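You operate a simulated robot arm through the tools that you are given. There is no shell and no other tool.

The job below is to be done with a simulated robot arm. You get a single attempt, and the scene is never put back.

## Task
Loosen the black wall hook's screw, straighten the hook and tighten the screw again.
Fine: use the yellow screwdriver, back in its hole in the rack while you straighten the hook and at the end.
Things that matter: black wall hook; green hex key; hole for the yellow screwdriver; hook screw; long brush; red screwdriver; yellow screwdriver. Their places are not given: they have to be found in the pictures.

The check looks at the end state, three seconds after you hand in, the way a careful person would. Anything else that was tipped, shoved, dropped, spilled or broken makes it a failure.

## Robot
A 6-joint arm with a two-finger parallel gripper, fixed in place. Base frame: the origin is on the floor under the middle of its stand, x ahead of it, y to its left, z up; the work surface is at about z = 0.86. Readings come in m, degrees, newtons and seconds.
With the tool pointing down near the work surface it reaches from about 0.24 to 0.64 m from the base axis. Its first joint turns from -66.0 to 66.0 degrees. Payload 2.7 kg.
The TCP is the grasp point between the finger pads, 0.023 m short of the fingertips. In the tool frame z runs along the fingers and y along their closing line. The gripper opens to 0.094 m. The fingers are 0.038 m wide and 0.01 m thick; the gripper's body (0.054 by 0.096 m) begins 0.039 m behind the TCP.
Orientation is that of the tool frame in the base frame, as a unit quaternion [w, x, y, z]. With the fingers straight down and closing along the base's y, the tool's x points along the base's -x, its y along +y and its z along -z.

## Interface
- The arm moves only by the tool send_rows. Its arguments are lists of equal length, an entry for each row: "dp": the shift along the tool's x, y, z in units of 300 mm (1.0 is 300 mm), a list of three; "dr": the turn, a rotation vector about the tool's x, y, z in units of 120 degrees (1.0 is 120 degrees), a list of three; "grip": the finger opening in m, from 0 to 0.094. In form: {"dp": [[tx, ty, tz], ...], "dr": [[ax, ay, az], ...], "grip": [grip, ...]}. A call has 1 to 20 rows; each row is the pose to reach, as a shift and turn from the pose commanded when the call began, along the tool's axes at that moment. A call with a number of a shift or a turn outside -1 to 1 is refused whole. A row lasts 0.2 s, in which the tool goes at most 0.05 m and 8.6 degrees; a call with a longer step from one row to the next is refused whole, and so is a gripper value outside its range. Where a pose cannot be reached the arm comes as near as it can. A force on the tool above 50 N (or 10 N above the force at the start of the call, whichever is more), or a blocked arm, ends the call early, and 0.2 s more pass. Each finger travels about 0.045 m/s and halts on what it meets, pressing with about 30 N; the grip force reading is that of the motor and also rises with nothing between the fingers. The clock runs only during rows and for 0.2 s after the last one: add rows that repeat a pose to give the fingers time. It gives the time, the measured TCP pose, the force on the tool (base axes), the opening and the grip force at its end, in the units of the frame above (readings bear some noise), with the torque about the TCP (base axes, N m) and any sound that the robot's microphone picked up, and new pictures: "show" is both (left out), scene, wrist or none.
- Cameras (640 x 400 px; columns grow to the right, rows downward): "scene" is fixed at [0.0963, -0.444, 1.4177]; the picture's right is [0.63, -0.78, 0.00], its down [-0.39, -0.31, -0.87] and it looks along [0.68, 0.54, -0.49] (base axes); focal length 232 px, centre (320, 200). "wrist" rides on the gripper at [0.086, 0.016, -0.074] in the tool frame; the picture's right is [-0.18, 0.98, 0.00], its down [-0.58, -0.11, -0.81] and it looks along [-0.79, -0.15, 0.59] (tool axes); focal length 243 px, centre (320, 200).
- point_at(camera, pixels): for up to 12 pixels [column, row] of the newest picture of that camera ("zoom" is the newest enlarged one), the place [x, y, z] in the base frame of the surface seen there, good to about 0.002 m, but the place of the scene camera against the robot may be out by one fixed shift of up to 0.012 m in any direction. The clock stands still meanwhile.
- enlarge(camera, box): a new picture of the part [left, top, right, bottom] of that camera's present view, enlarged. The clock stands still meanwhile.
- close_job(): hands the job in; it is judged then, once.

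Leave the gripper open and the arm clear of the work at the hand-in unless told otherwise.

The tools are called after "Emit:" by a JSON object that holds its "api" and its "payload". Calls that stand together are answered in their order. send_rows: Moves the arm, as the interface text tells. Its arguments: {"type":"object","properties":{"dp":{"type":"array","items":{"type":"array","items":{"type":"number"}}},"dr":{"type":"array","items":{"type":"array","items":{"type":"number"}}},"grip":{"type":"array","items":{"type":"number"}},"show":{"type":"string","enum":["both","scene","wrist","none"]}},"required":["dp","dr","grip"]} The other tools are called the same way: point_at (camera, pixels) gives the place of the surface under pixels of a picture; enlarge (camera, box) takes an enlarged picture of a part of a camera's view; close_job () hands the job in.

At the start:

```text
time_s: 0.0
tcp_pos: [0.2818, -0.0837, 1.3373]
orientation: [0.001, 0.0, 1.0, 0.001]
contact_force: [0.3, 0.8, 0.0]
moment: [-0.01, -0.03, 0.0]
width: 0.0939
grasp_force: 0.1
```

scene: 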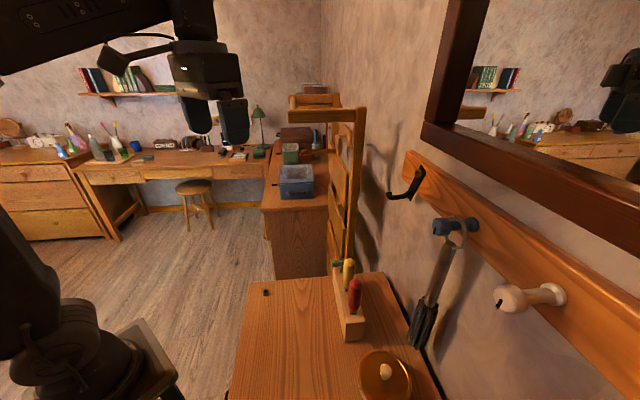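
wrist: 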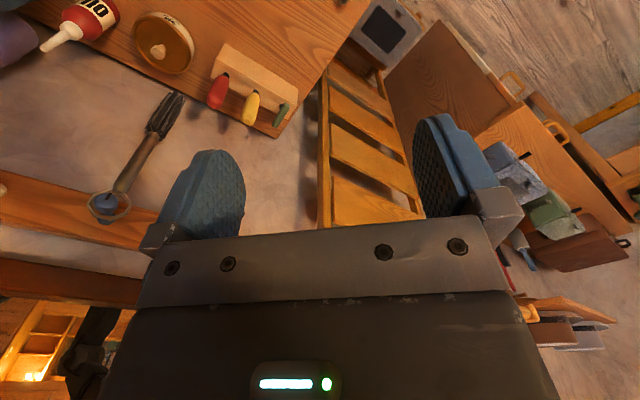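

I see the scene: a wall rail on the right with a black hook (around [410,185] in scene), a brush hanging beside it, and a wooden rack on the table with red, yellow and green handles (about [350,290]). First I enlarge these areas.

Emit:
{"api": "enlarge", "payload": {"camera": "scene", "box": [360, 140, 480, 215]}}

Emit:
{"api": "enlarge", "payload": {"camera": "scene", "box": [300, 240, 420, 350]}}

Emit:
{"api": "enlarge", "payload": {"camera": "wrist", "box": [180, 30, 340, 140]}}

```text
5.33 times, centred on (420, 178) of scene
```

zoom: 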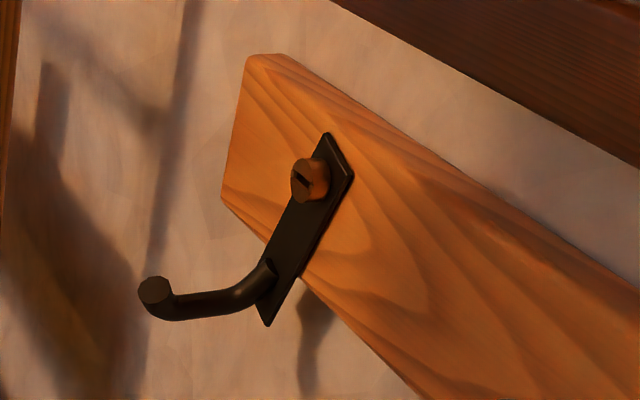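

```text
3.64 times, centred on (360, 295) of scene
```

zoom: 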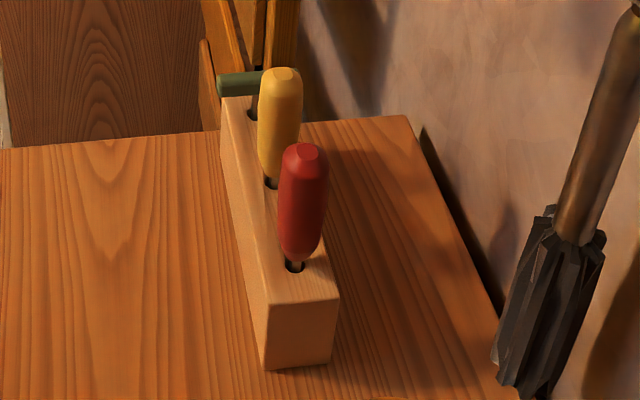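

```text
3.64 times, centred on (260, 85) of wrist
```

zoom: 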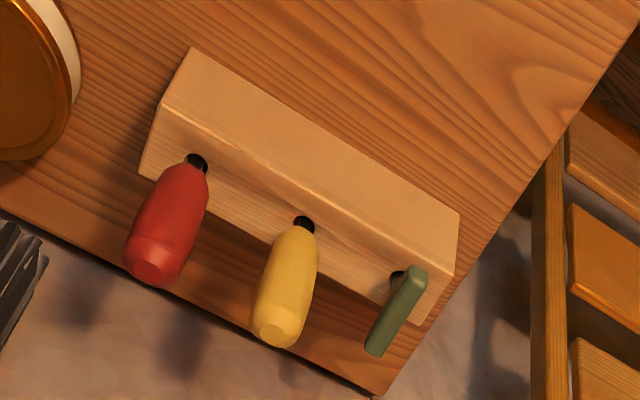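

I point at the hook screw, plate corners, the rail, the rack and the handles to get their positions.

Emit:
{"api": "point_at", "payload": {"camera": "scene", "pixels": [[417.2, 174.6], [421.8, 166.5], [410.4, 200], [416, 190], [389.5, 194.5], [402, 195], [415, 160], [450, 195], [440, 185], [520, 235], [405, 180], [380, 170]]}}

Emit:
{"api": "point_at", "payload": {"camera": "scene", "pixels": [[348.5, 262], [349, 275], [356.5, 283], [357, 300], [341, 261], [352, 322], [356, 316], [334, 270], [363, 320], [351, 341], [270, 350], [428, 340]]}}

Emit:
{"api": "point_at", "payload": {"camera": "zoom", "pixels": [[275, 335], [300, 245], [303, 222], [150, 270], [190, 180], [197, 160], [395, 310], [415, 270], [195, 50], [145, 165], [458, 215], [425, 325]]}}

```text
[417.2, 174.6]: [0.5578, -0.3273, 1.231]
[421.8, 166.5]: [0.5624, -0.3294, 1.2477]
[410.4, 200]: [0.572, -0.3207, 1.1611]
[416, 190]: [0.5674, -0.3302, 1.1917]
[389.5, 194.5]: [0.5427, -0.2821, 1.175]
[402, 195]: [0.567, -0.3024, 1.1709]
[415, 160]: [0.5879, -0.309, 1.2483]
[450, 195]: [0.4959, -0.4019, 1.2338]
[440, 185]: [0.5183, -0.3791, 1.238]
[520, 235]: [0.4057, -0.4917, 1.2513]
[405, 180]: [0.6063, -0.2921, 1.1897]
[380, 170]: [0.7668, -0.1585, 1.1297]
```

```text
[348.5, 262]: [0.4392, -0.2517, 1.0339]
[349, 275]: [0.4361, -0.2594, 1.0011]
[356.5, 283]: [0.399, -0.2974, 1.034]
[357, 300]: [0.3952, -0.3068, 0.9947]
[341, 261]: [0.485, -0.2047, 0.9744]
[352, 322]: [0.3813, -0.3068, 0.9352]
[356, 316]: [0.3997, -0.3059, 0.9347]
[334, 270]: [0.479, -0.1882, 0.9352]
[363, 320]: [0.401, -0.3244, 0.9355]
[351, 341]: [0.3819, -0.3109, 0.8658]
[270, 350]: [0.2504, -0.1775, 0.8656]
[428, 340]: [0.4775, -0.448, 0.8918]
```

```text
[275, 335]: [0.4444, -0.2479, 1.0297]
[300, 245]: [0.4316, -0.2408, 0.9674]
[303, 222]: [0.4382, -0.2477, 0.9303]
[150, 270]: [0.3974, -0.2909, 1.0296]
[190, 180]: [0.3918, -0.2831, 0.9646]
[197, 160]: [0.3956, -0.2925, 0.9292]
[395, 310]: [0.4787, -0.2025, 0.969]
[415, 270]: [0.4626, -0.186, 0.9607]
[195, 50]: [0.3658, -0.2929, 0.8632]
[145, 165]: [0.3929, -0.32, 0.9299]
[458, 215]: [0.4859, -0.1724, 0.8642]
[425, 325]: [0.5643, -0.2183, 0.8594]
```

The wall runs along (1,1)/√2, with its normal toward me being (-1,1)/√2. The hook's lower end looks swung to one side, by about 10–20°. I zoom in closer on the hook and screw slot, and on the rack.

Emit:
{"api": "enlarge", "payload": {"camera": "scene", "box": [380, 158, 436, 206]}}

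Emit:
{"api": "point_at", "payload": {"camera": "scene", "pixels": [[457, 225], [440, 225], [470, 224], [440, 250], [430, 300], [422, 335], [510, 298], [560, 290], [415, 310], [435, 310], [408, 345], [432, 230]]}}

```text
8.33 times, centred on (408, 182) of scene
```

zoom: 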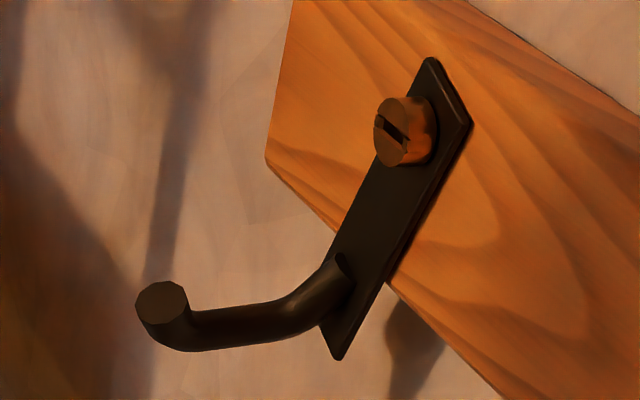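

```text
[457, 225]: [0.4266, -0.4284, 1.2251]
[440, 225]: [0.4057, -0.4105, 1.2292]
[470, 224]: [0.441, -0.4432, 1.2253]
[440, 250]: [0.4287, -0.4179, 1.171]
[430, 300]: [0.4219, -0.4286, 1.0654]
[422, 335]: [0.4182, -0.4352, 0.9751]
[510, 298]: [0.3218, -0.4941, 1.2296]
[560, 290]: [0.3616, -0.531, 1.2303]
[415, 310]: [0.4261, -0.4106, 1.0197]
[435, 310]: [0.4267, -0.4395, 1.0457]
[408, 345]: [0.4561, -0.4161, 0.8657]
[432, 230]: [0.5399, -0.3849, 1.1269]
```

Now I read points on this enlarged picture: slot ends, screw head centre, plate corners, hook arm and tip.

Emit:
{"api": "point_at", "payload": {"camera": "zoom", "pixels": [[392, 120], [390, 150], [379, 118], [403, 142], [430, 60], [470, 122], [337, 357], [325, 335], [165, 300], [260, 315], [330, 270], [435, 160]]}}

Emit:
{"api": "enlarge", "payload": {"camera": "scene", "box": [404, 164, 428, 184]}}

```text
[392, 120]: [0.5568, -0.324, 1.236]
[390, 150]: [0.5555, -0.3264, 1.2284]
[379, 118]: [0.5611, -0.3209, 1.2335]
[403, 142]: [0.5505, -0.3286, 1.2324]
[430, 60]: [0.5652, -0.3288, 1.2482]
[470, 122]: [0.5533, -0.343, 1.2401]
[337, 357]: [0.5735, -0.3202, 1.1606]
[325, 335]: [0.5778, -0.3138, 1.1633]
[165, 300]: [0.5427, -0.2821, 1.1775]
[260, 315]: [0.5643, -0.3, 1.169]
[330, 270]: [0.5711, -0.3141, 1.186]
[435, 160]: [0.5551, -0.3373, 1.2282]
```

```text
16.00 times, centred on (416, 174) of scene
```

zoom: 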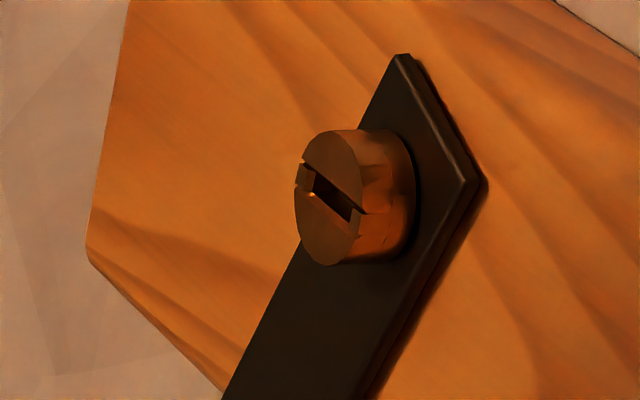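

I measure the screw face points (centre about (329,197) in this zoom) and the slot ends.

Emit:
{"api": "point_at", "payload": {"camera": "zoom", "pixels": [[338, 160], [350, 180], [312, 225], [325, 250], [340, 240], [309, 162], [298, 210], [350, 232], [330, 140], [300, 172], [358, 205], [395, 250]]}}

```text
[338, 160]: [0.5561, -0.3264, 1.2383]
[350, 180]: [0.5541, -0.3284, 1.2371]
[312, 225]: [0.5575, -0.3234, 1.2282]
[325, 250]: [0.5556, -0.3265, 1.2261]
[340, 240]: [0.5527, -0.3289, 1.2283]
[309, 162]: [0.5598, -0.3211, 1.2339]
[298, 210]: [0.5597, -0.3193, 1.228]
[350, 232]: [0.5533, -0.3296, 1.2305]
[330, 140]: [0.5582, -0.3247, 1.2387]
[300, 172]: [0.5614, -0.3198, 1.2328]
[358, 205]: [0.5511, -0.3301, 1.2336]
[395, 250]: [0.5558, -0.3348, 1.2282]
```

The slot looks nearly horizontal on the head. I zoom in even more to measure the slot edge direction, and look at the rack more closely.

Emit:
{"api": "enlarge", "payload": {"camera": "scene", "box": [412, 168, 424, 180]}}

Emit:
{"api": "enlarge", "payload": {"camera": "scene", "box": [330, 252, 374, 292]}}

Emit:
{"api": "enlarge", "payload": {"camera": "wrist", "box": [225, 75, 295, 135]}}

```text
16.00 times, centred on (418, 174) of scene
```

zoom: 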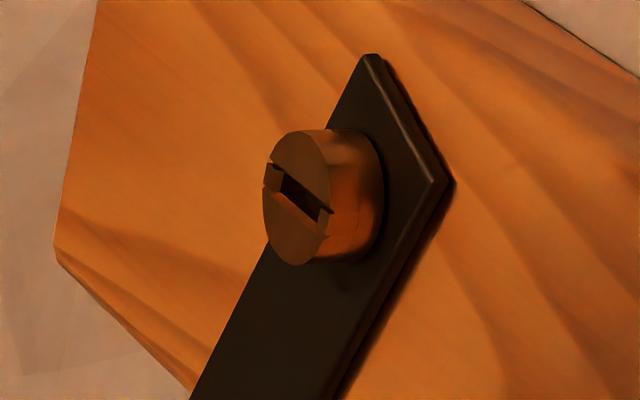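

```text
10.00 times, centred on (352, 272) of scene
```

zoom: 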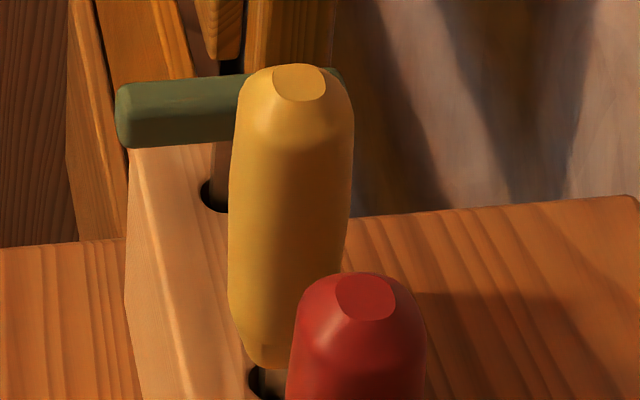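

```text
6.67 times, centred on (260, 105) of wrist
```

zoom: 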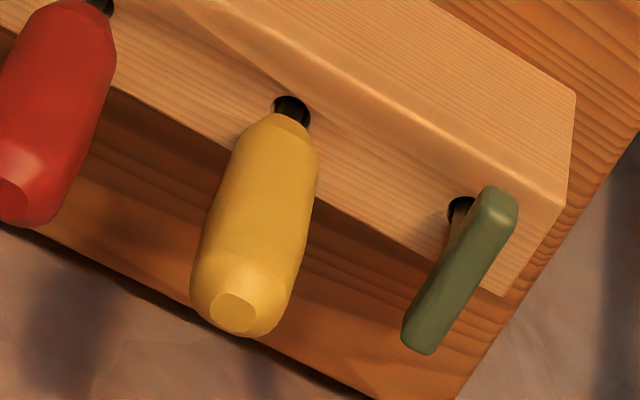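

Slot edges run parallel to the rail's horizontal within a few degrees. Now I read the yellow handle's top facet (around (232,312) in the wrist zoom), its sides, and the hole rims.

Emit:
{"api": "point_at", "payload": {"camera": "zoom", "pixels": [[232, 312], [222, 305], [245, 318], [215, 315], [250, 305], [235, 298], [200, 250], [295, 260], [272, 105], [309, 112], [290, 97], [260, 200]]}}

Emit:
{"api": "point_at", "payload": {"camera": "zoom", "pixels": [[13, 200], [420, 340], [500, 195], [460, 260], [450, 225], [448, 212], [472, 200], [300, 160], [240, 160], [570, 200], [505, 290], [100, 70]]}}

```text
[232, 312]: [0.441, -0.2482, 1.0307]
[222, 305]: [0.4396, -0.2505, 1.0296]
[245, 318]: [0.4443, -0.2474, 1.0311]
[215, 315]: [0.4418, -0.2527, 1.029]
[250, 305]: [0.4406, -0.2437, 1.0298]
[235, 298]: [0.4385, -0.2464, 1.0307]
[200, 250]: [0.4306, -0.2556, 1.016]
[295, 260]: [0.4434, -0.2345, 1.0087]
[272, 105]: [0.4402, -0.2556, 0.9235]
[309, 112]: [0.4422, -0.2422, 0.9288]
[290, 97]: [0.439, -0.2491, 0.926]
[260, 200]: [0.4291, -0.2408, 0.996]
```

```text
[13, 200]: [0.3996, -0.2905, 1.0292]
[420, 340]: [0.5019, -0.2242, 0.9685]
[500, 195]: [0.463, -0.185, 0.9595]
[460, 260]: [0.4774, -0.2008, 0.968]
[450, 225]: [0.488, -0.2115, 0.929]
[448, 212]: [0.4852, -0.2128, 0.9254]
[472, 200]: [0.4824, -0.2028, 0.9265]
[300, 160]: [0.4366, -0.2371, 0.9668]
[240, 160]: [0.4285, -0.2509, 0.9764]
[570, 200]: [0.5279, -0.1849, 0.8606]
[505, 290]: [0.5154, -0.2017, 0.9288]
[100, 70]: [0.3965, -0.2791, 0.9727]
```

The yellow handle's top centre is near (0.441, -0.248, 1.030) and its holes run along the row parallel to the wall. Before I move I check where the slatted wooden frame and the mirror frame are, so the arm keeps away from them.

Emit:
{"api": "point_at", "payload": {"camera": "scene", "pixels": [[357, 112], [352, 190], [338, 215], [295, 102], [330, 117], [330, 250], [430, 120], [480, 20], [500, 165], [295, 180], [265, 292], [385, 372]]}}

```text
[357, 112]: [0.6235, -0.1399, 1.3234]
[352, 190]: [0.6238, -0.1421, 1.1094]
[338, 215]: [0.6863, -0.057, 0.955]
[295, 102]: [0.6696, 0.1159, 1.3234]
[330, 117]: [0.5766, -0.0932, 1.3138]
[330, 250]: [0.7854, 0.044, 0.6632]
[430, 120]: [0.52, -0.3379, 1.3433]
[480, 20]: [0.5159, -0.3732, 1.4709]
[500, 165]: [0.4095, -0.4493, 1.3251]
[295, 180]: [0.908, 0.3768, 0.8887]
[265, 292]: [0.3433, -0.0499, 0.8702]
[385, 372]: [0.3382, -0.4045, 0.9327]
```

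The frame stands at s>0.3 along the wall and the mirror frame stays above z≈1.32, so there is room. I move above the yellow screwdriver, turning the tool −45° about its z so that the fingers close across the rack (perpendicular to the row).

Emit:
{"api": "send_rows", "payload": {"dp": [[-0.053, -0.0548, 0.0624], [-0.106, -0.1096, 0.1248], [-0.159, -0.1644, 0.1872], [-0.212, -0.2192, 0.2496], [-0.265, -0.274, 0.312], [-0.318, -0.3288, 0.3744], [-0.371, -0.3836, 0.4368], [-0.424, -0.4384, 0.4992], [-0.477, -0.4932, 0.5616], [-0.53, -0.548, 0.6243], [-0.53, -0.548, 0.6243]], "dr": [[0, 0, -0.0375], [0, 0, -0.075], [0, 0, -0.1125], [0, 0, -0.15], [0, 0, -0.1875], [0, 0, -0.225], [0, 0, -0.2625], [0, 0, -0.3], [0, 0, -0.3375], [0, 0, -0.375], [0, 0, -0.375]], "grip": [0.094, 0.094, 0.094, 0.094, 0.094, 0.094, 0.094, 0.094, 0.094, 0.094, 0.094]}}

```text
time_s: 2.4
tcp_pos: [0.4414, -0.2458, 1.1491]
orientation: [0.0, -0.383, 0.924, 0.0]
contact_force: [0.1, 0.6, 1.0]
moment: [0.05, 0.0, 0.01]
width: 0.0938
grasp_force: 0.0
```

scene: 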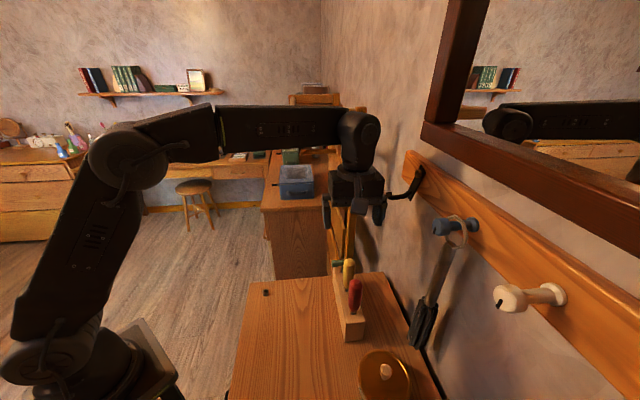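
wrist: 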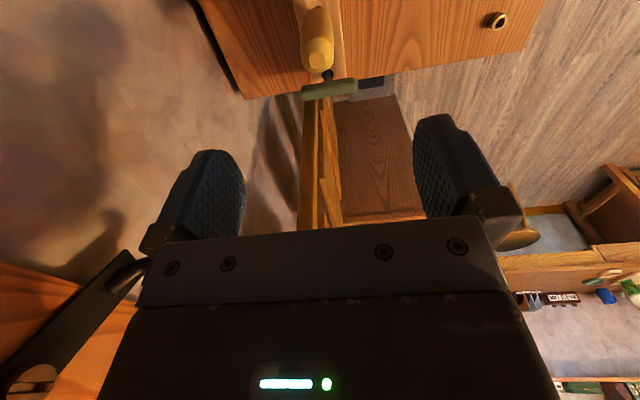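

Tool is now above the yellow screwdriver (seen at about (318,45) in the wrist picture). I enlarge it to refine its axis position.

Emit:
{"api": "enlarge", "payload": {"camera": "wrist", "box": [278, 0, 374, 110]}}

Emit:
{"api": "enlarge", "payload": {"camera": "scene", "box": [310, 240, 390, 320]}}

```text
3.64 times, centred on (326, 55) of wrist
```

zoom: 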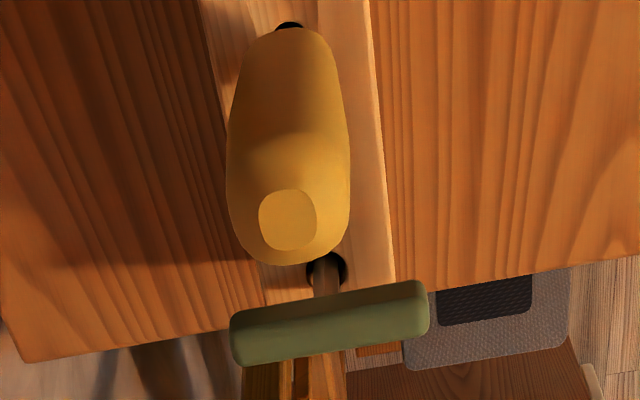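

```text
5.00 times, centred on (350, 280) of scene
```

zoom: 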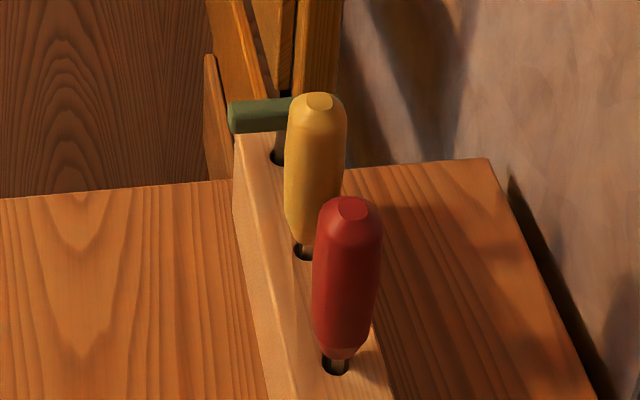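

I read the top facet and the left/right edges of the handle from the wrist camera.

Emit:
{"api": "point_at", "payload": {"camera": "wrist", "pixels": [[317.2, 60.5], [310, 60], [324.5, 60], [317.2, 53], [317.2, 68], [302, 46.8], [333, 46.8], [303, 30], [332, 30], [326, 128], [330, 88], [316, 15]]}}

```text
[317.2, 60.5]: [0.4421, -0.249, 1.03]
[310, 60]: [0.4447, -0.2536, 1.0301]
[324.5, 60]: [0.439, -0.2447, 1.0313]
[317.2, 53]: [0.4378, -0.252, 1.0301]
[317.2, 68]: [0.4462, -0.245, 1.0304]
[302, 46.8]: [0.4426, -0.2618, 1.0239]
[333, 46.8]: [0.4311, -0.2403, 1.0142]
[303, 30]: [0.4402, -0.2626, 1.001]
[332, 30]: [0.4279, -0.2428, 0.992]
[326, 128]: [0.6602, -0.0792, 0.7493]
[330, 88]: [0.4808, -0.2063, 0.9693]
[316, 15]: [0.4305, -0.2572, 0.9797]
```

The handle axis is at (0.442, -0.249). I descend to about z=1.06 with a tiny correction, then look again.

Emit:
{"api": "send_rows", "payload": {"dp": [[0.001, -0.003, 0.1], [0.0017, -0.0067, 0.2], [0.0017, -0.0067, 0.3], [0.0017, -0.0067, 0.3]], "dr": [[0, 0, 0], [0, 0, 0], [0, 0, 0], [0, 0, 0]], "grip": [0.094, 0.094, 0.094, 0.094]}}

```text
time_s: 3.4
tcp_pos: [0.4405, -0.2492, 1.0595]
orientation: [-0.001, -0.383, 0.924, 0.0]
contact_force: [-0.3, 0.1, 0.6]
moment: [-0.05, 0.0, 0.01]
width: 0.0938
grasp_force: 0.0
```

scene: 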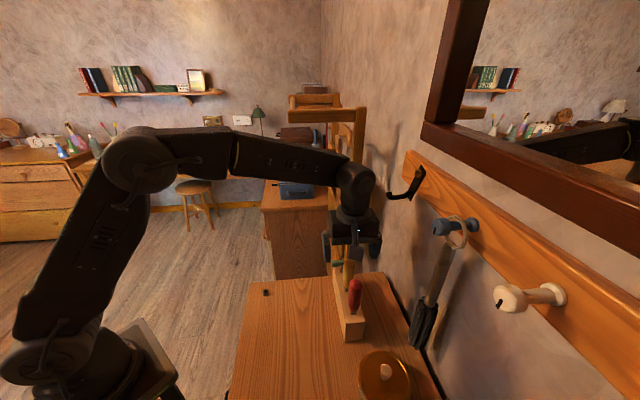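
wrist: 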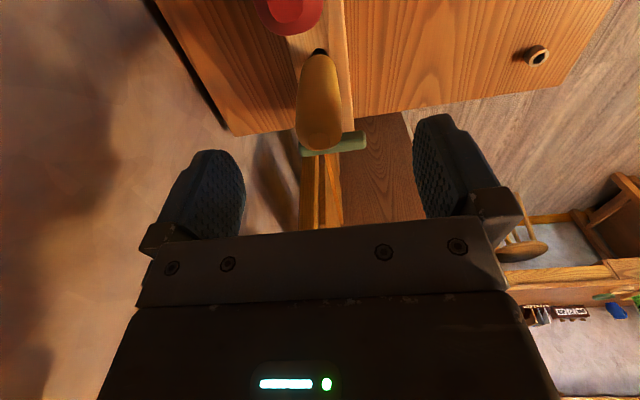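

Alignment looks right: the handle at (320,110) lies midway between the fingers. I descend to z≈1.000 (fingertips at ≈0.977, body still above the handle top).

Emit:
{"api": "send_rows", "payload": {"dp": [[0, 0, 0.06], [0, 0, 0.12], [0, 0, 0.17], [0, 0, 0.198], [0, 0, 0.198]], "dr": [[0, 0, 0], [0, 0, 0], [0, 0, 0], [0, 0, 0], [0, 0, 0]], "grip": [0.094, 0.094, 0.094, 0.094, 0.094]}}

```text
time_s: 4.6
tcp_pos: [0.4411, -0.2493, 0.9981]
orientation: [0.0, -0.383, 0.924, 0.0]
contact_force: [0.2, 0.3, -0.7]
moment: [0.0, -0.01, 0.01]
width: 0.0941
grasp_force: 0.0
```

scene: 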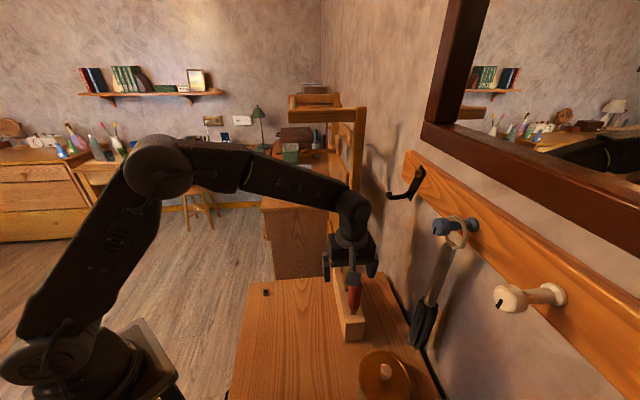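
wrist: 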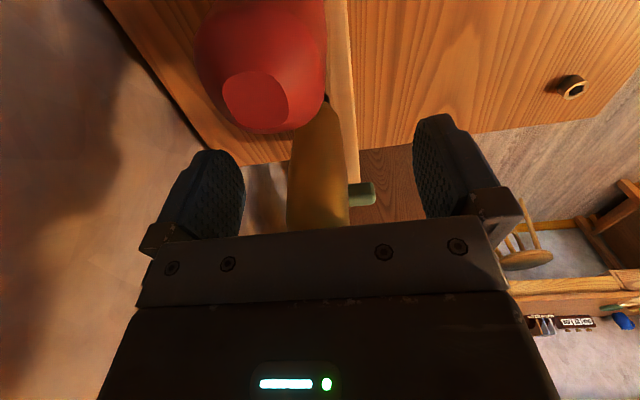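

Handle is between the fingers. I close the gripper (0.8–1 s of travel needed) and hold.

Emit:
{"api": "send_rows", "payload": {"dp": [[0, 0, 0], [0, 0, 0], [0, 0, 0], [0, 0, 0], [0, 0, 0], [0, 0, 0], [0, 0, 0], [0, 0, 0]], "dr": [[0, 0, 0], [0, 0, 0], [0, 0, 0], [0, 0, 0], [0, 0, 0], [0, 0, 0], [0, 0, 0], [0, 0, 0]], "grip": [0.06, 0.04, 0.03, 0.0, 0.0, 0.0, 0.0, 0.0]}}

```text
time_s: 6.4
tcp_pos: [0.4416, -0.2489, 0.9991]
orientation: [0.0, -0.383, 0.924, 0.0]
contact_force: [-0.3, -0.3, 0.2]
moment: [-0.01, -0.02, 0.03]
width: 0.0271
grasp_force: 30.0
```

scene: 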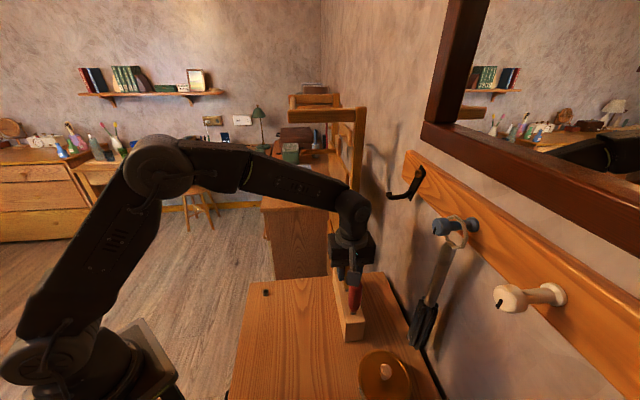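
wrist: 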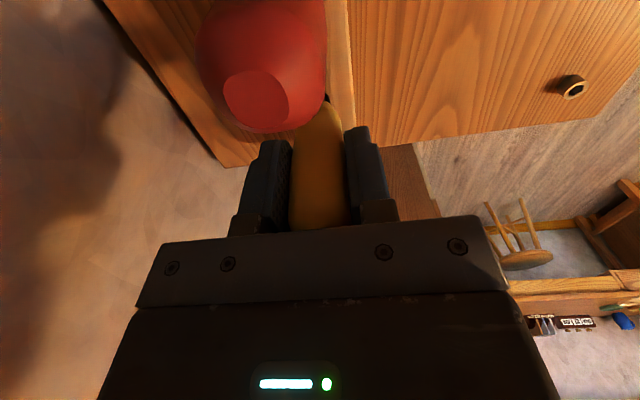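

Gripped at width 0.0271 with 30 N. I lift straight up by 0.15 m.

Emit:
{"api": "send_rows", "payload": {"dp": [[0, 0, -0.05], [0, 0, -0.1], [0, 0, -0.17], [0, 0, -0.25], [0, 0, -0.33], [0, 0, -0.41], [0, 0, -0.5], [0, 0, -0.5]], "dr": [[0, 0, 0], [0, 0, 0], [0, 0, 0], [0, 0, 0], [0, 0, 0], [0, 0, 0], [0, 0, 0], [0, 0, 0]], "grip": [0, 0, 0, 0, 0, 0, 0, 0]}}

```text
time_s: 8.2
tcp_pos: [0.4414, -0.2481, 1.1511]
orientation: [0.0, -0.383, 0.924, 0.001]
contact_force: [0.3, 1.0, -0.5]
moment: [0.01, 0.02, -0.04]
width: 0.027
grasp_force: 29.6
```

scene: 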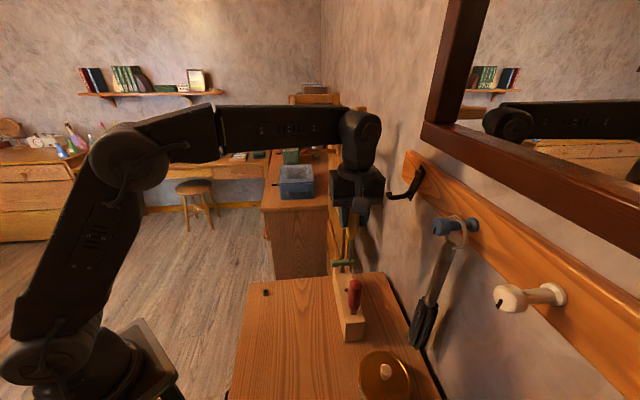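
wrist: 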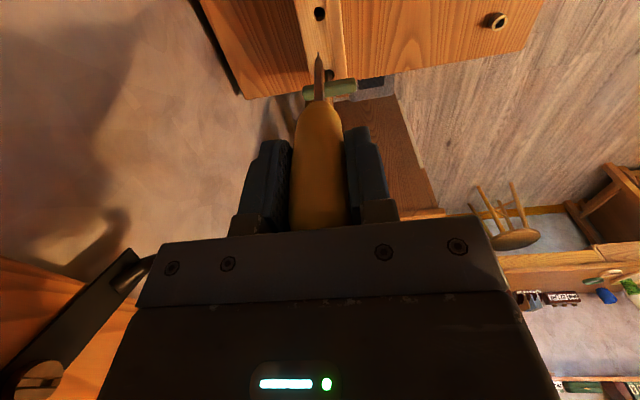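

The screwdriver is out: the shaft and tip are visible at about (319,55) in the wrist picture. I enlarge the tip in both views to find its position and the blade orientation.

Emit:
{"api": "enlarge", "payload": {"camera": "wrist", "box": [300, 45, 340, 105]}}

Emit:
{"api": "enlarge", "payload": {"camera": "scene", "box": [325, 195, 375, 280]}}

```text
6.67 times, centred on (320, 75) of wrist
```

zoom: 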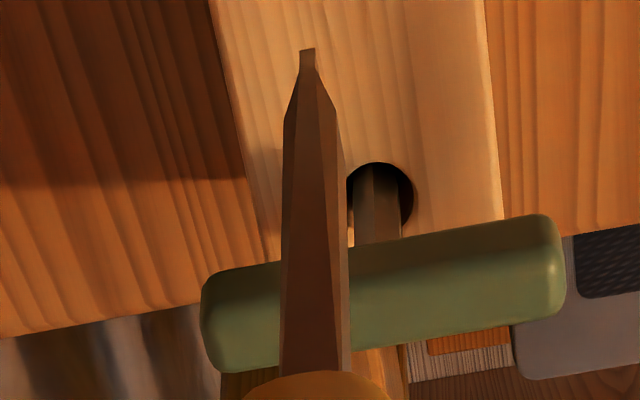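

```text
4.71 times, centred on (350, 238) of scene
```

zoom: 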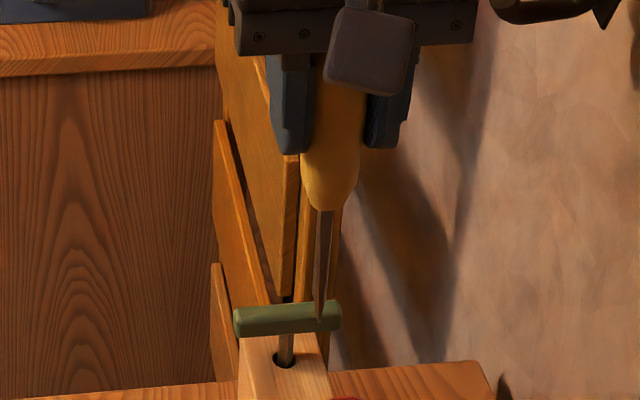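

In the wrist view the blade looks thin along the tool's y (closing direction), so its broad side lies along tool x, which will be horizontal when the tool faces the wall — matching the slot. I measure the tip and shaft points.

Emit:
{"api": "point_at", "payload": {"camera": "wrist", "pixels": [[318.2, 53.2], [318.3, 54.5], [318.3, 57], [318.5, 62], [318.5, 70], [319, 80], [319.5, 95], [315, 66], [322.5, 66], [320, 108], [320, 130], [320, 160]]}}

Emit:
{"api": "enlarge", "payload": {"camera": "wrist", "box": [309, 48, 329, 62]}}

```text
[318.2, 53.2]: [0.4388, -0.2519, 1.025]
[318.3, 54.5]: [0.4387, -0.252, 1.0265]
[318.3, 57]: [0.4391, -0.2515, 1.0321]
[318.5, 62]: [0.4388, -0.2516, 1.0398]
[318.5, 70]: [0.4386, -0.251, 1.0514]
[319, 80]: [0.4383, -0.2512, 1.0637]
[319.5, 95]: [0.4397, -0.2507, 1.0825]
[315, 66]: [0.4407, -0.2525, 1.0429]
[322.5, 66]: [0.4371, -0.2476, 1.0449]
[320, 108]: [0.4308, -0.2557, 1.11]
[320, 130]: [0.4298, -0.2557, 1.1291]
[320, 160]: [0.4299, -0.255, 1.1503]
```

```text
16.00 times, centred on (319, 55) of wrist
```

zoom: 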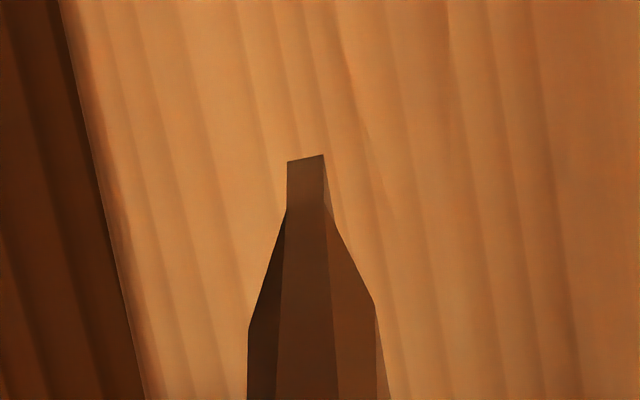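

The tip is about 0.127 m beyond the TCP (z≈1.024 vs TCP 1.151) and centred. Next I back off from the wall, rise to the screw's height and pitch the tool +90° about its x so the screwdriver points horizontally at the wall.

Emit:
{"api": "send_rows", "payload": {"dp": [[-0.0146, 0.0431, -0.0456], [-0.0292, 0.0862, -0.0911], [-0.0438, 0.1293, -0.1367], [-0.0585, 0.1724, -0.1822], [-0.0731, 0.2156, -0.2278], [-0.0877, 0.2587, -0.2733], [-0.0877, 0.2587, -0.2733], [-0.0877, 0.2587, -0.2733], [-0.0877, 0.2587, -0.2733], [-0.0877, 0.2587, -0.2733], [-0.0877, 0.2587, -0.2733], [-0.0877, 0.2587, -0.2733], [-0.0877, 0.2587, -0.2733], [-0.0877, 0.2587, -0.2733]], "dr": [[0.03, 0, 0], [0.09, 0, 0], [0.15, 0, 0], [0.21, 0, 0], [0.27, 0, 0], [0.33, 0, 0], [0.39, 0, 0], [0.45, 0, 0], [0.51, 0, 0], [0.57, 0, 0], [0.63, 0, 0], [0.69, 0, 0], [0.75, 0, 0], [0.75, 0, 0]], "grip": [0, 0, 0, 0, 0, 0, 0, 0, 0, 0, 0, 0, 0, 0]}}

```text
time_s: 11.2
tcp_pos: [0.4047, -0.1763, 1.2314]
orientation: [-0.271, 0.27, -0.652, 0.654]
contact_force: [-0.1, 0.2, 0.7]
moment: [0.03, 0.04, -0.03]
width: 0.0268
grasp_force: 29.9
```

scene: 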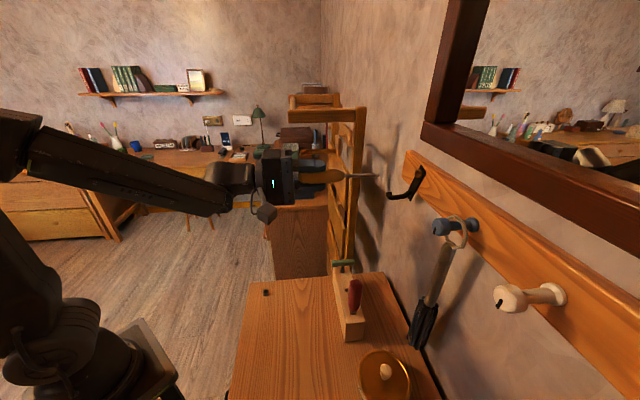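
wrist: 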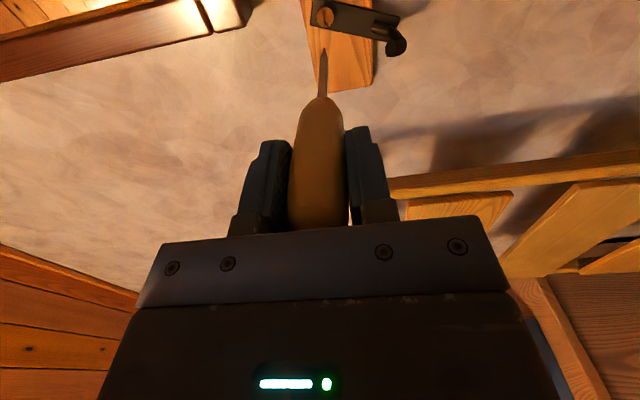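

The tool faces the wall; the wrist camera now sees the screw head at (324,17) and the tip at (323,52). I enlarge that area.

Emit:
{"api": "enlarge", "payload": {"camera": "wrist", "box": [290, 0, 420, 80]}}

Emit:
{"api": "enlarge", "payload": {"camera": "scene", "box": [320, 140, 440, 215]}}

Emit:
{"api": "enlarge", "payload": {"camera": "wrist", "box": [308, 0, 340, 20]}}

```text
4.92 times, centred on (355, 40) of wrist
```

zoom: 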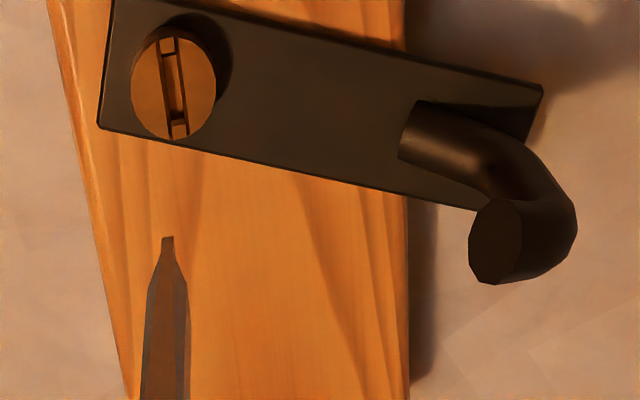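

```text
5.33 times, centred on (380, 178) of scene
```

zoom: 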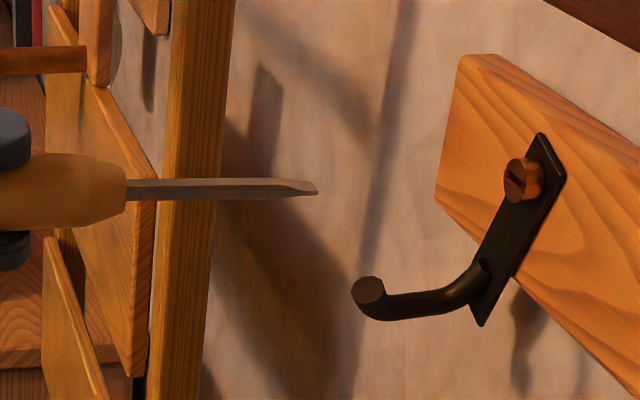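

```text
16.00 times, centred on (324, 10) of wrist
```

zoom: 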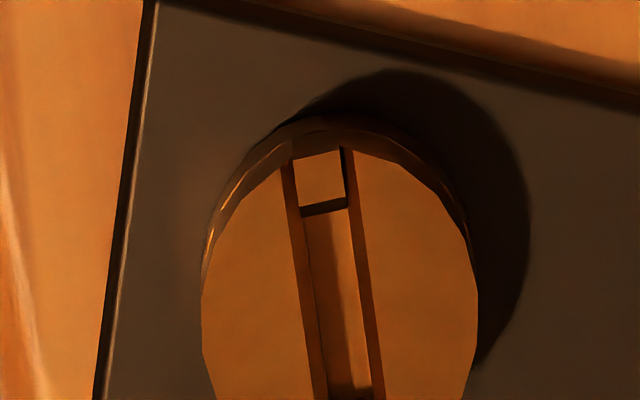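

Very clear view: the slot is a recess with closed ends, and runs along the picture's vertical here (i.e. horizontal on the wall). I take several position readings of the screw face, the slot ends and the blade tip from the wrist camera.

Emit:
{"api": "point_at", "payload": {"camera": "wrist", "pixels": [[320, 18], [329, 16], [319, 12], [330, 22], [322, 23], [328, 9], [325.2, 17], [323.7, 48.5], [323.6, 50], [323.5, 52], [323.5, 55], [323.5, 60]]}}

Emit:
{"api": "point_at", "payload": {"camera": "wrist", "pixels": [[320, 18], [329, 16], [324, 8], [326.5, 25.5], [335, 25], [345, 15], [395, 40], [394, 24], [312, 15], [360, 25], [340, 60], [318, 30]]}}

```text
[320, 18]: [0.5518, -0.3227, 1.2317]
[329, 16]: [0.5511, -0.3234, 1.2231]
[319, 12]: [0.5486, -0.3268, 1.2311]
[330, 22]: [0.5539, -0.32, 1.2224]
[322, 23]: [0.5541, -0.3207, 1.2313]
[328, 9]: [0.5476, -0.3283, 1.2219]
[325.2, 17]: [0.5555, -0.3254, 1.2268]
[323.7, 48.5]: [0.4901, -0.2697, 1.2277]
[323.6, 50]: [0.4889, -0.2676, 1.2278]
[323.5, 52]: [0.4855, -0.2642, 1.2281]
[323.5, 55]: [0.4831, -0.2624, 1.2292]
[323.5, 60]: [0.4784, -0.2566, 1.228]
```

```text
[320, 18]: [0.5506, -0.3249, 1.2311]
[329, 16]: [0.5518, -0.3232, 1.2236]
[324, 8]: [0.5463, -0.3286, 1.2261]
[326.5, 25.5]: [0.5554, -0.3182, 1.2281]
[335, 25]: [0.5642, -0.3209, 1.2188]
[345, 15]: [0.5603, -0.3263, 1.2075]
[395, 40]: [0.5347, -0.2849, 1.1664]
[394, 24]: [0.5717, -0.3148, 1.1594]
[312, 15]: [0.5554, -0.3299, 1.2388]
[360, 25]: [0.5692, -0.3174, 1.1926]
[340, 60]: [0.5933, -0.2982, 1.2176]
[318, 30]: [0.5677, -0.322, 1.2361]
```

Wrist-camera result: slot centre s≈0.161, z≈1.227, face at d≈0.6187; the blade tip is at s≈0.161, z≈1.228, d≈0.5375. It's nearly lined up with an 81 mm gap. I approach by 60 mm and look again.

Emit:
{"api": "send_rows", "payload": {"dp": [[0, 0.001, 0.05], [0, 0.002, 0.1], [0, 0.003, 0.15], [0, 0.003, 0.2], [0, 0.003, 0.2], [0, 0.003, 0.2]], "dr": [[0, 0, 0], [0, 0, 0], [0, 0, 0], [0, 0, 0], [0, 0, 0], [0, 0, 0]], "grip": [0, 0, 0, 0, 0, 0]}}

Emit:
{"api": "enlarge", "payload": {"camera": "wrist", "box": [292, 20, 356, 60]}}

Emit:
{"api": "enlarge", "payload": {"camera": "scene", "box": [380, 150, 440, 195]}}

```text
time_s: 12.6
tcp_pos: [0.4465, -0.2177, 1.231]
orientation: [0.27, -0.27, 0.654, -0.653]
contact_force: [-0.2, 0.5, 0.2]
moment: [0.02, 0.01, 0.0]
width: 0.0269
grasp_force: 30.1
```

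scene: 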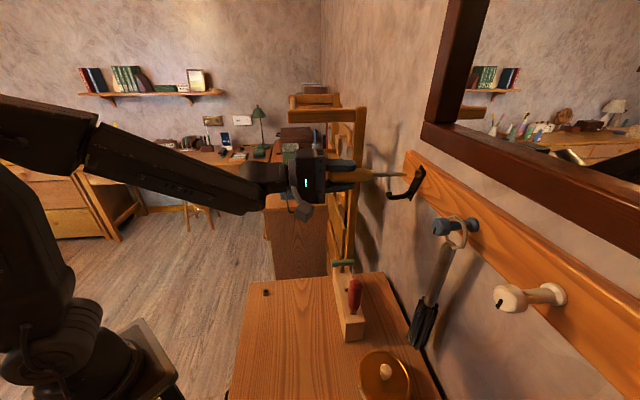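
wrist: 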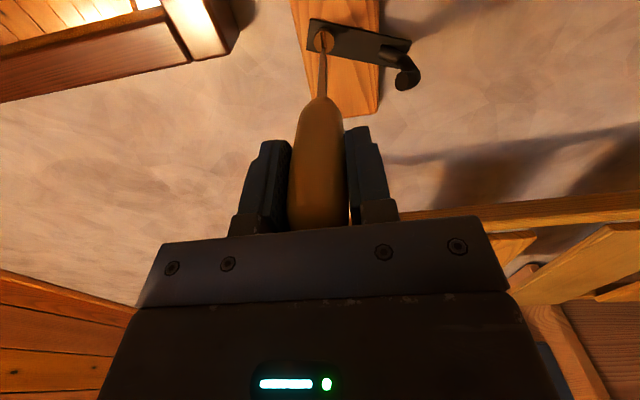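

```text
10.00 times, centred on (324, 40) of wrist
```

zoom: 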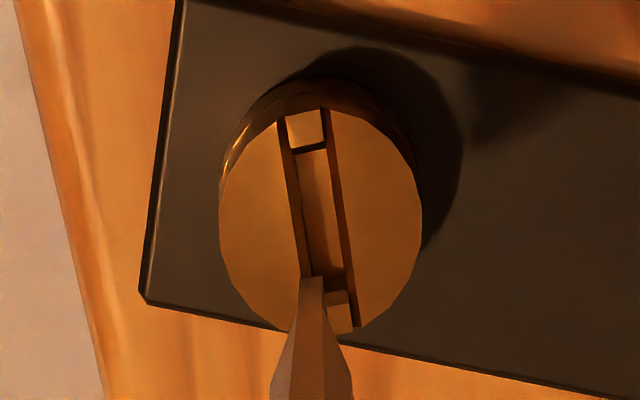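

```text
8.89 times, centred on (410, 172) of scene
```

zoom: 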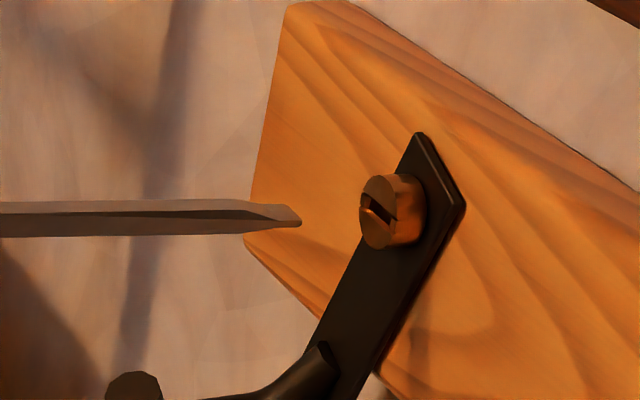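

The tip is about 20 mm from the screw. I zoom in tighter on the tip and slot in the wrist view to check the lateral alignment.

Emit:
{"api": "enlarge", "payload": {"camera": "wrist", "box": [306, 27, 346, 52]}}

Emit:
{"api": "point_at", "payload": {"camera": "wrist", "pixels": [[318, 40], [318, 36], [330, 40], [331, 44], [321, 35], [326, 31], [316.5, 45], [323.2, 49], [323.2, 50.5], [323, 53], [323, 56], [322.8, 60]]}}

```text
16.00 times, centred on (326, 40) of wrist
```

zoom: 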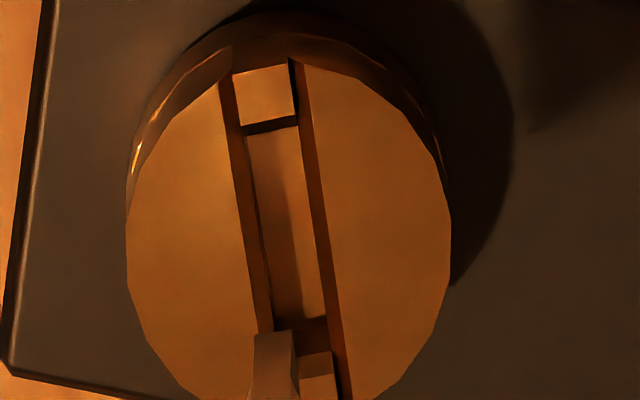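

```text
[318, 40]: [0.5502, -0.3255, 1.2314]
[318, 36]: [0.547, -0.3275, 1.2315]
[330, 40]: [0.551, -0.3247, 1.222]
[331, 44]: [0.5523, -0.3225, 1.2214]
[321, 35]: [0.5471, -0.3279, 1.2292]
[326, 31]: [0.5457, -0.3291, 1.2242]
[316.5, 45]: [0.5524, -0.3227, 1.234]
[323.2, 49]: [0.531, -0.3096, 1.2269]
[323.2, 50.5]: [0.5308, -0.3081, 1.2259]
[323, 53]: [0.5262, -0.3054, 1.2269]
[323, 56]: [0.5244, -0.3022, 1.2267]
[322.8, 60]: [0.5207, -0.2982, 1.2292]
```

Lateral fit in z is good (tip 1.2268, slot 1.227). I need the blade's width and its far edge to centre it along s, so I zoom in on the tip from the scene camera.

Emit:
{"api": "enlarge", "payload": {"camera": "scene", "box": [388, 160, 428, 185]}}

```text
16.00 times, centred on (408, 172) of scene
```

zoom: 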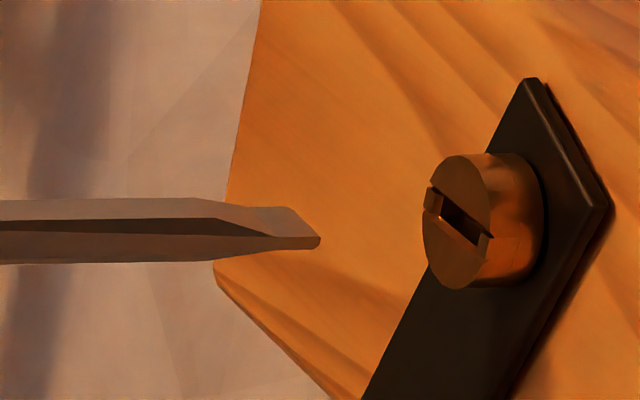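

Blade is ≈8.6 mm wide, the recess inside ≈10.4 mm, both centred at s≈0.161 with only a few degrees' relative tilt: it fits. I advance 22 mm slowly to the slot mouth.

Emit:
{"api": "send_rows", "payload": {"dp": [[0, 0, 0.02], [0, 0, 0.04], [0, 0, 0.055], [0, 0, 0.067], [0, 0, 0.075], [0, 0, 0.075]], "dr": [[0, 0, 0], [0, 0, 0], [0, 0, 0], [0, 0, 0], [0, 0, 0], [0, 0, 0]], "grip": [0, 0, 0, 0, 0, 0]}}

Emit:
{"api": "enlarge", "payload": {"camera": "wrist", "box": [306, 35, 346, 60]}}

Emit:
{"api": "enlarge", "payload": {"camera": "scene", "box": [396, 162, 436, 187]}}

```text
time_s: 14.0
tcp_pos: [0.4646, -0.2342, 1.2305]
orientation: [0.27, -0.271, 0.654, -0.653]
contact_force: [-1.7, 0.7, -1.8]
moment: [0.23, 0.18, 0.0]
width: 0.027
grasp_force: 29.8
```

scene: 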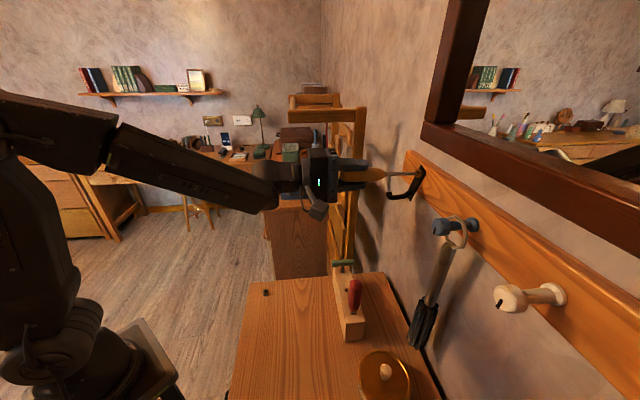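
wrist: 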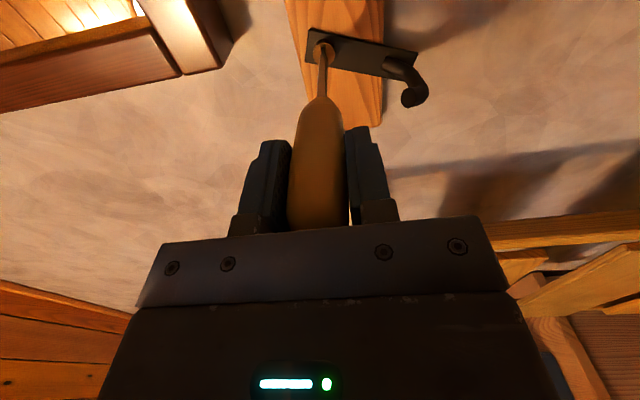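

```text
16.00 times, centred on (326, 48) of wrist
```

zoom: 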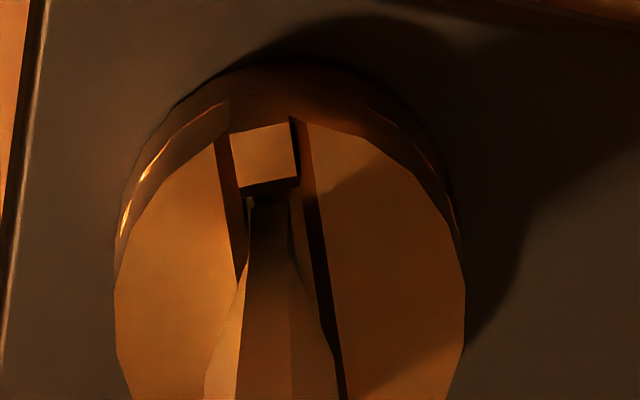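

```text
16.00 times, centred on (416, 174) of scene
```

zoom: 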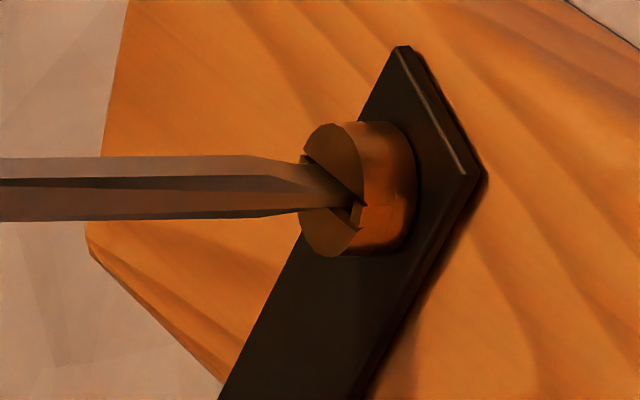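

The blade is in the slot (about 2 mm deep), with light forces. I press about 1.5 mm deeper and check the force.

Emit:
{"api": "send_rows", "payload": {"dp": [[0, 0, 0.003], [0, 0, 0.006], [0, 0, 0.006]], "dr": [[0, 0, 0], [0, 0, 0], [0, 0, 0]], "grip": [0, 0, 0], "show": "none"}}

```text
time_s: 14.8
tcp_pos: [0.4647, -0.2334, 1.2308]
orientation: [-0.271, 0.27, -0.653, 0.653]
contact_force: [-10.8, 11.3, -2.4]
moment: [0.26, 0.26, 0.11]
width: 0.027
grasp_force: 30.0
```

The blade seats on the slot floor with ≈16 N axial push. Now I turn counter-clockwise (negative about tool z) by 30° and watch the moment and sounds.

Emit:
{"api": "send_rows", "payload": {"dp": [[0, 0, 0], [0, 0, 0], [0, 0, 0], [0, 0, 0], [0, 0, 0], [0, 0, 0]], "dr": [[0, 0, -0.05], [0, 0, -0.1], [0, 0, -0.15], [0, 0, -0.2], [0, 0, -0.25], [0, 0, -0.25]], "grip": [0, 0, 0, 0, 0, 0]}}

Emit:
{"api": "enlarge", "payload": {"camera": "scene", "box": [380, 158, 436, 206]}}

Emit:
{"api": "enlarge", "payload": {"camera": "wrist", "box": [306, 35, 346, 60]}}

```text
time_s: 16.2
tcp_pos: [0.4642, -0.2347, 1.2307]
orientation: [-0.092, 0.431, -0.562, 0.7]
contact_force: [-7.1, 10.9, -4.6]
moment: [0.49, 0.43, 0.33]
width: 0.0271
grasp_force: 29.9
```

scene: 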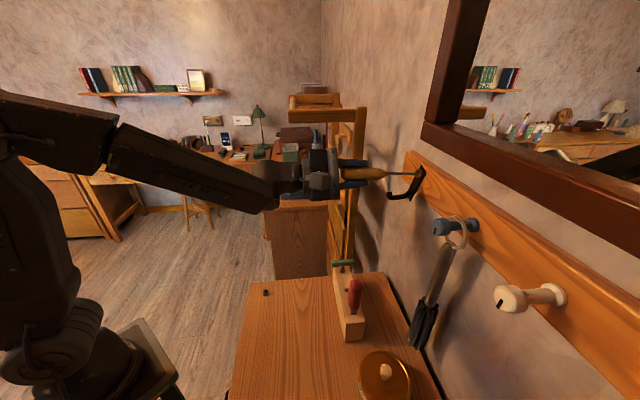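
wrist: 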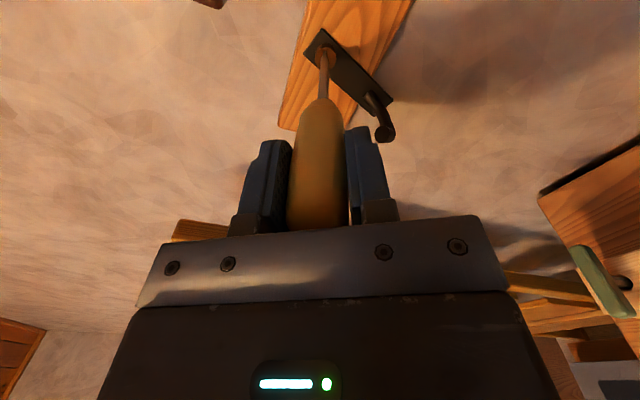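

```text
8.33 times, centred on (408, 182) of scene
```

zoom: 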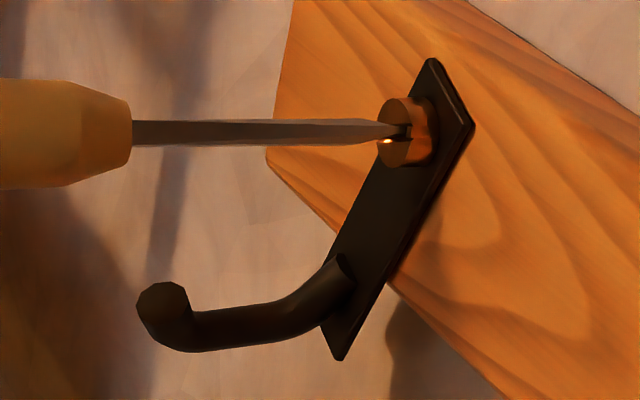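

```text
16.00 times, centred on (326, 48) of wrist
```

zoom: 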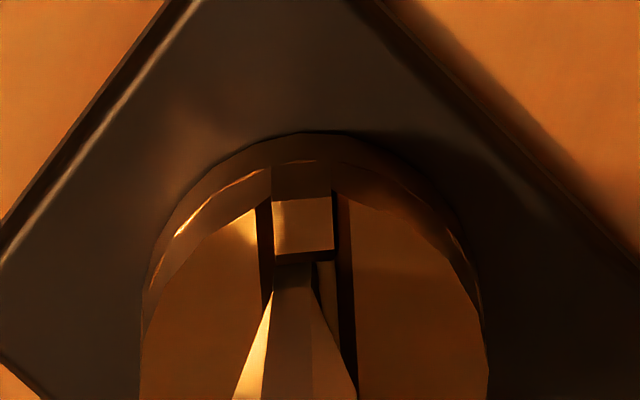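

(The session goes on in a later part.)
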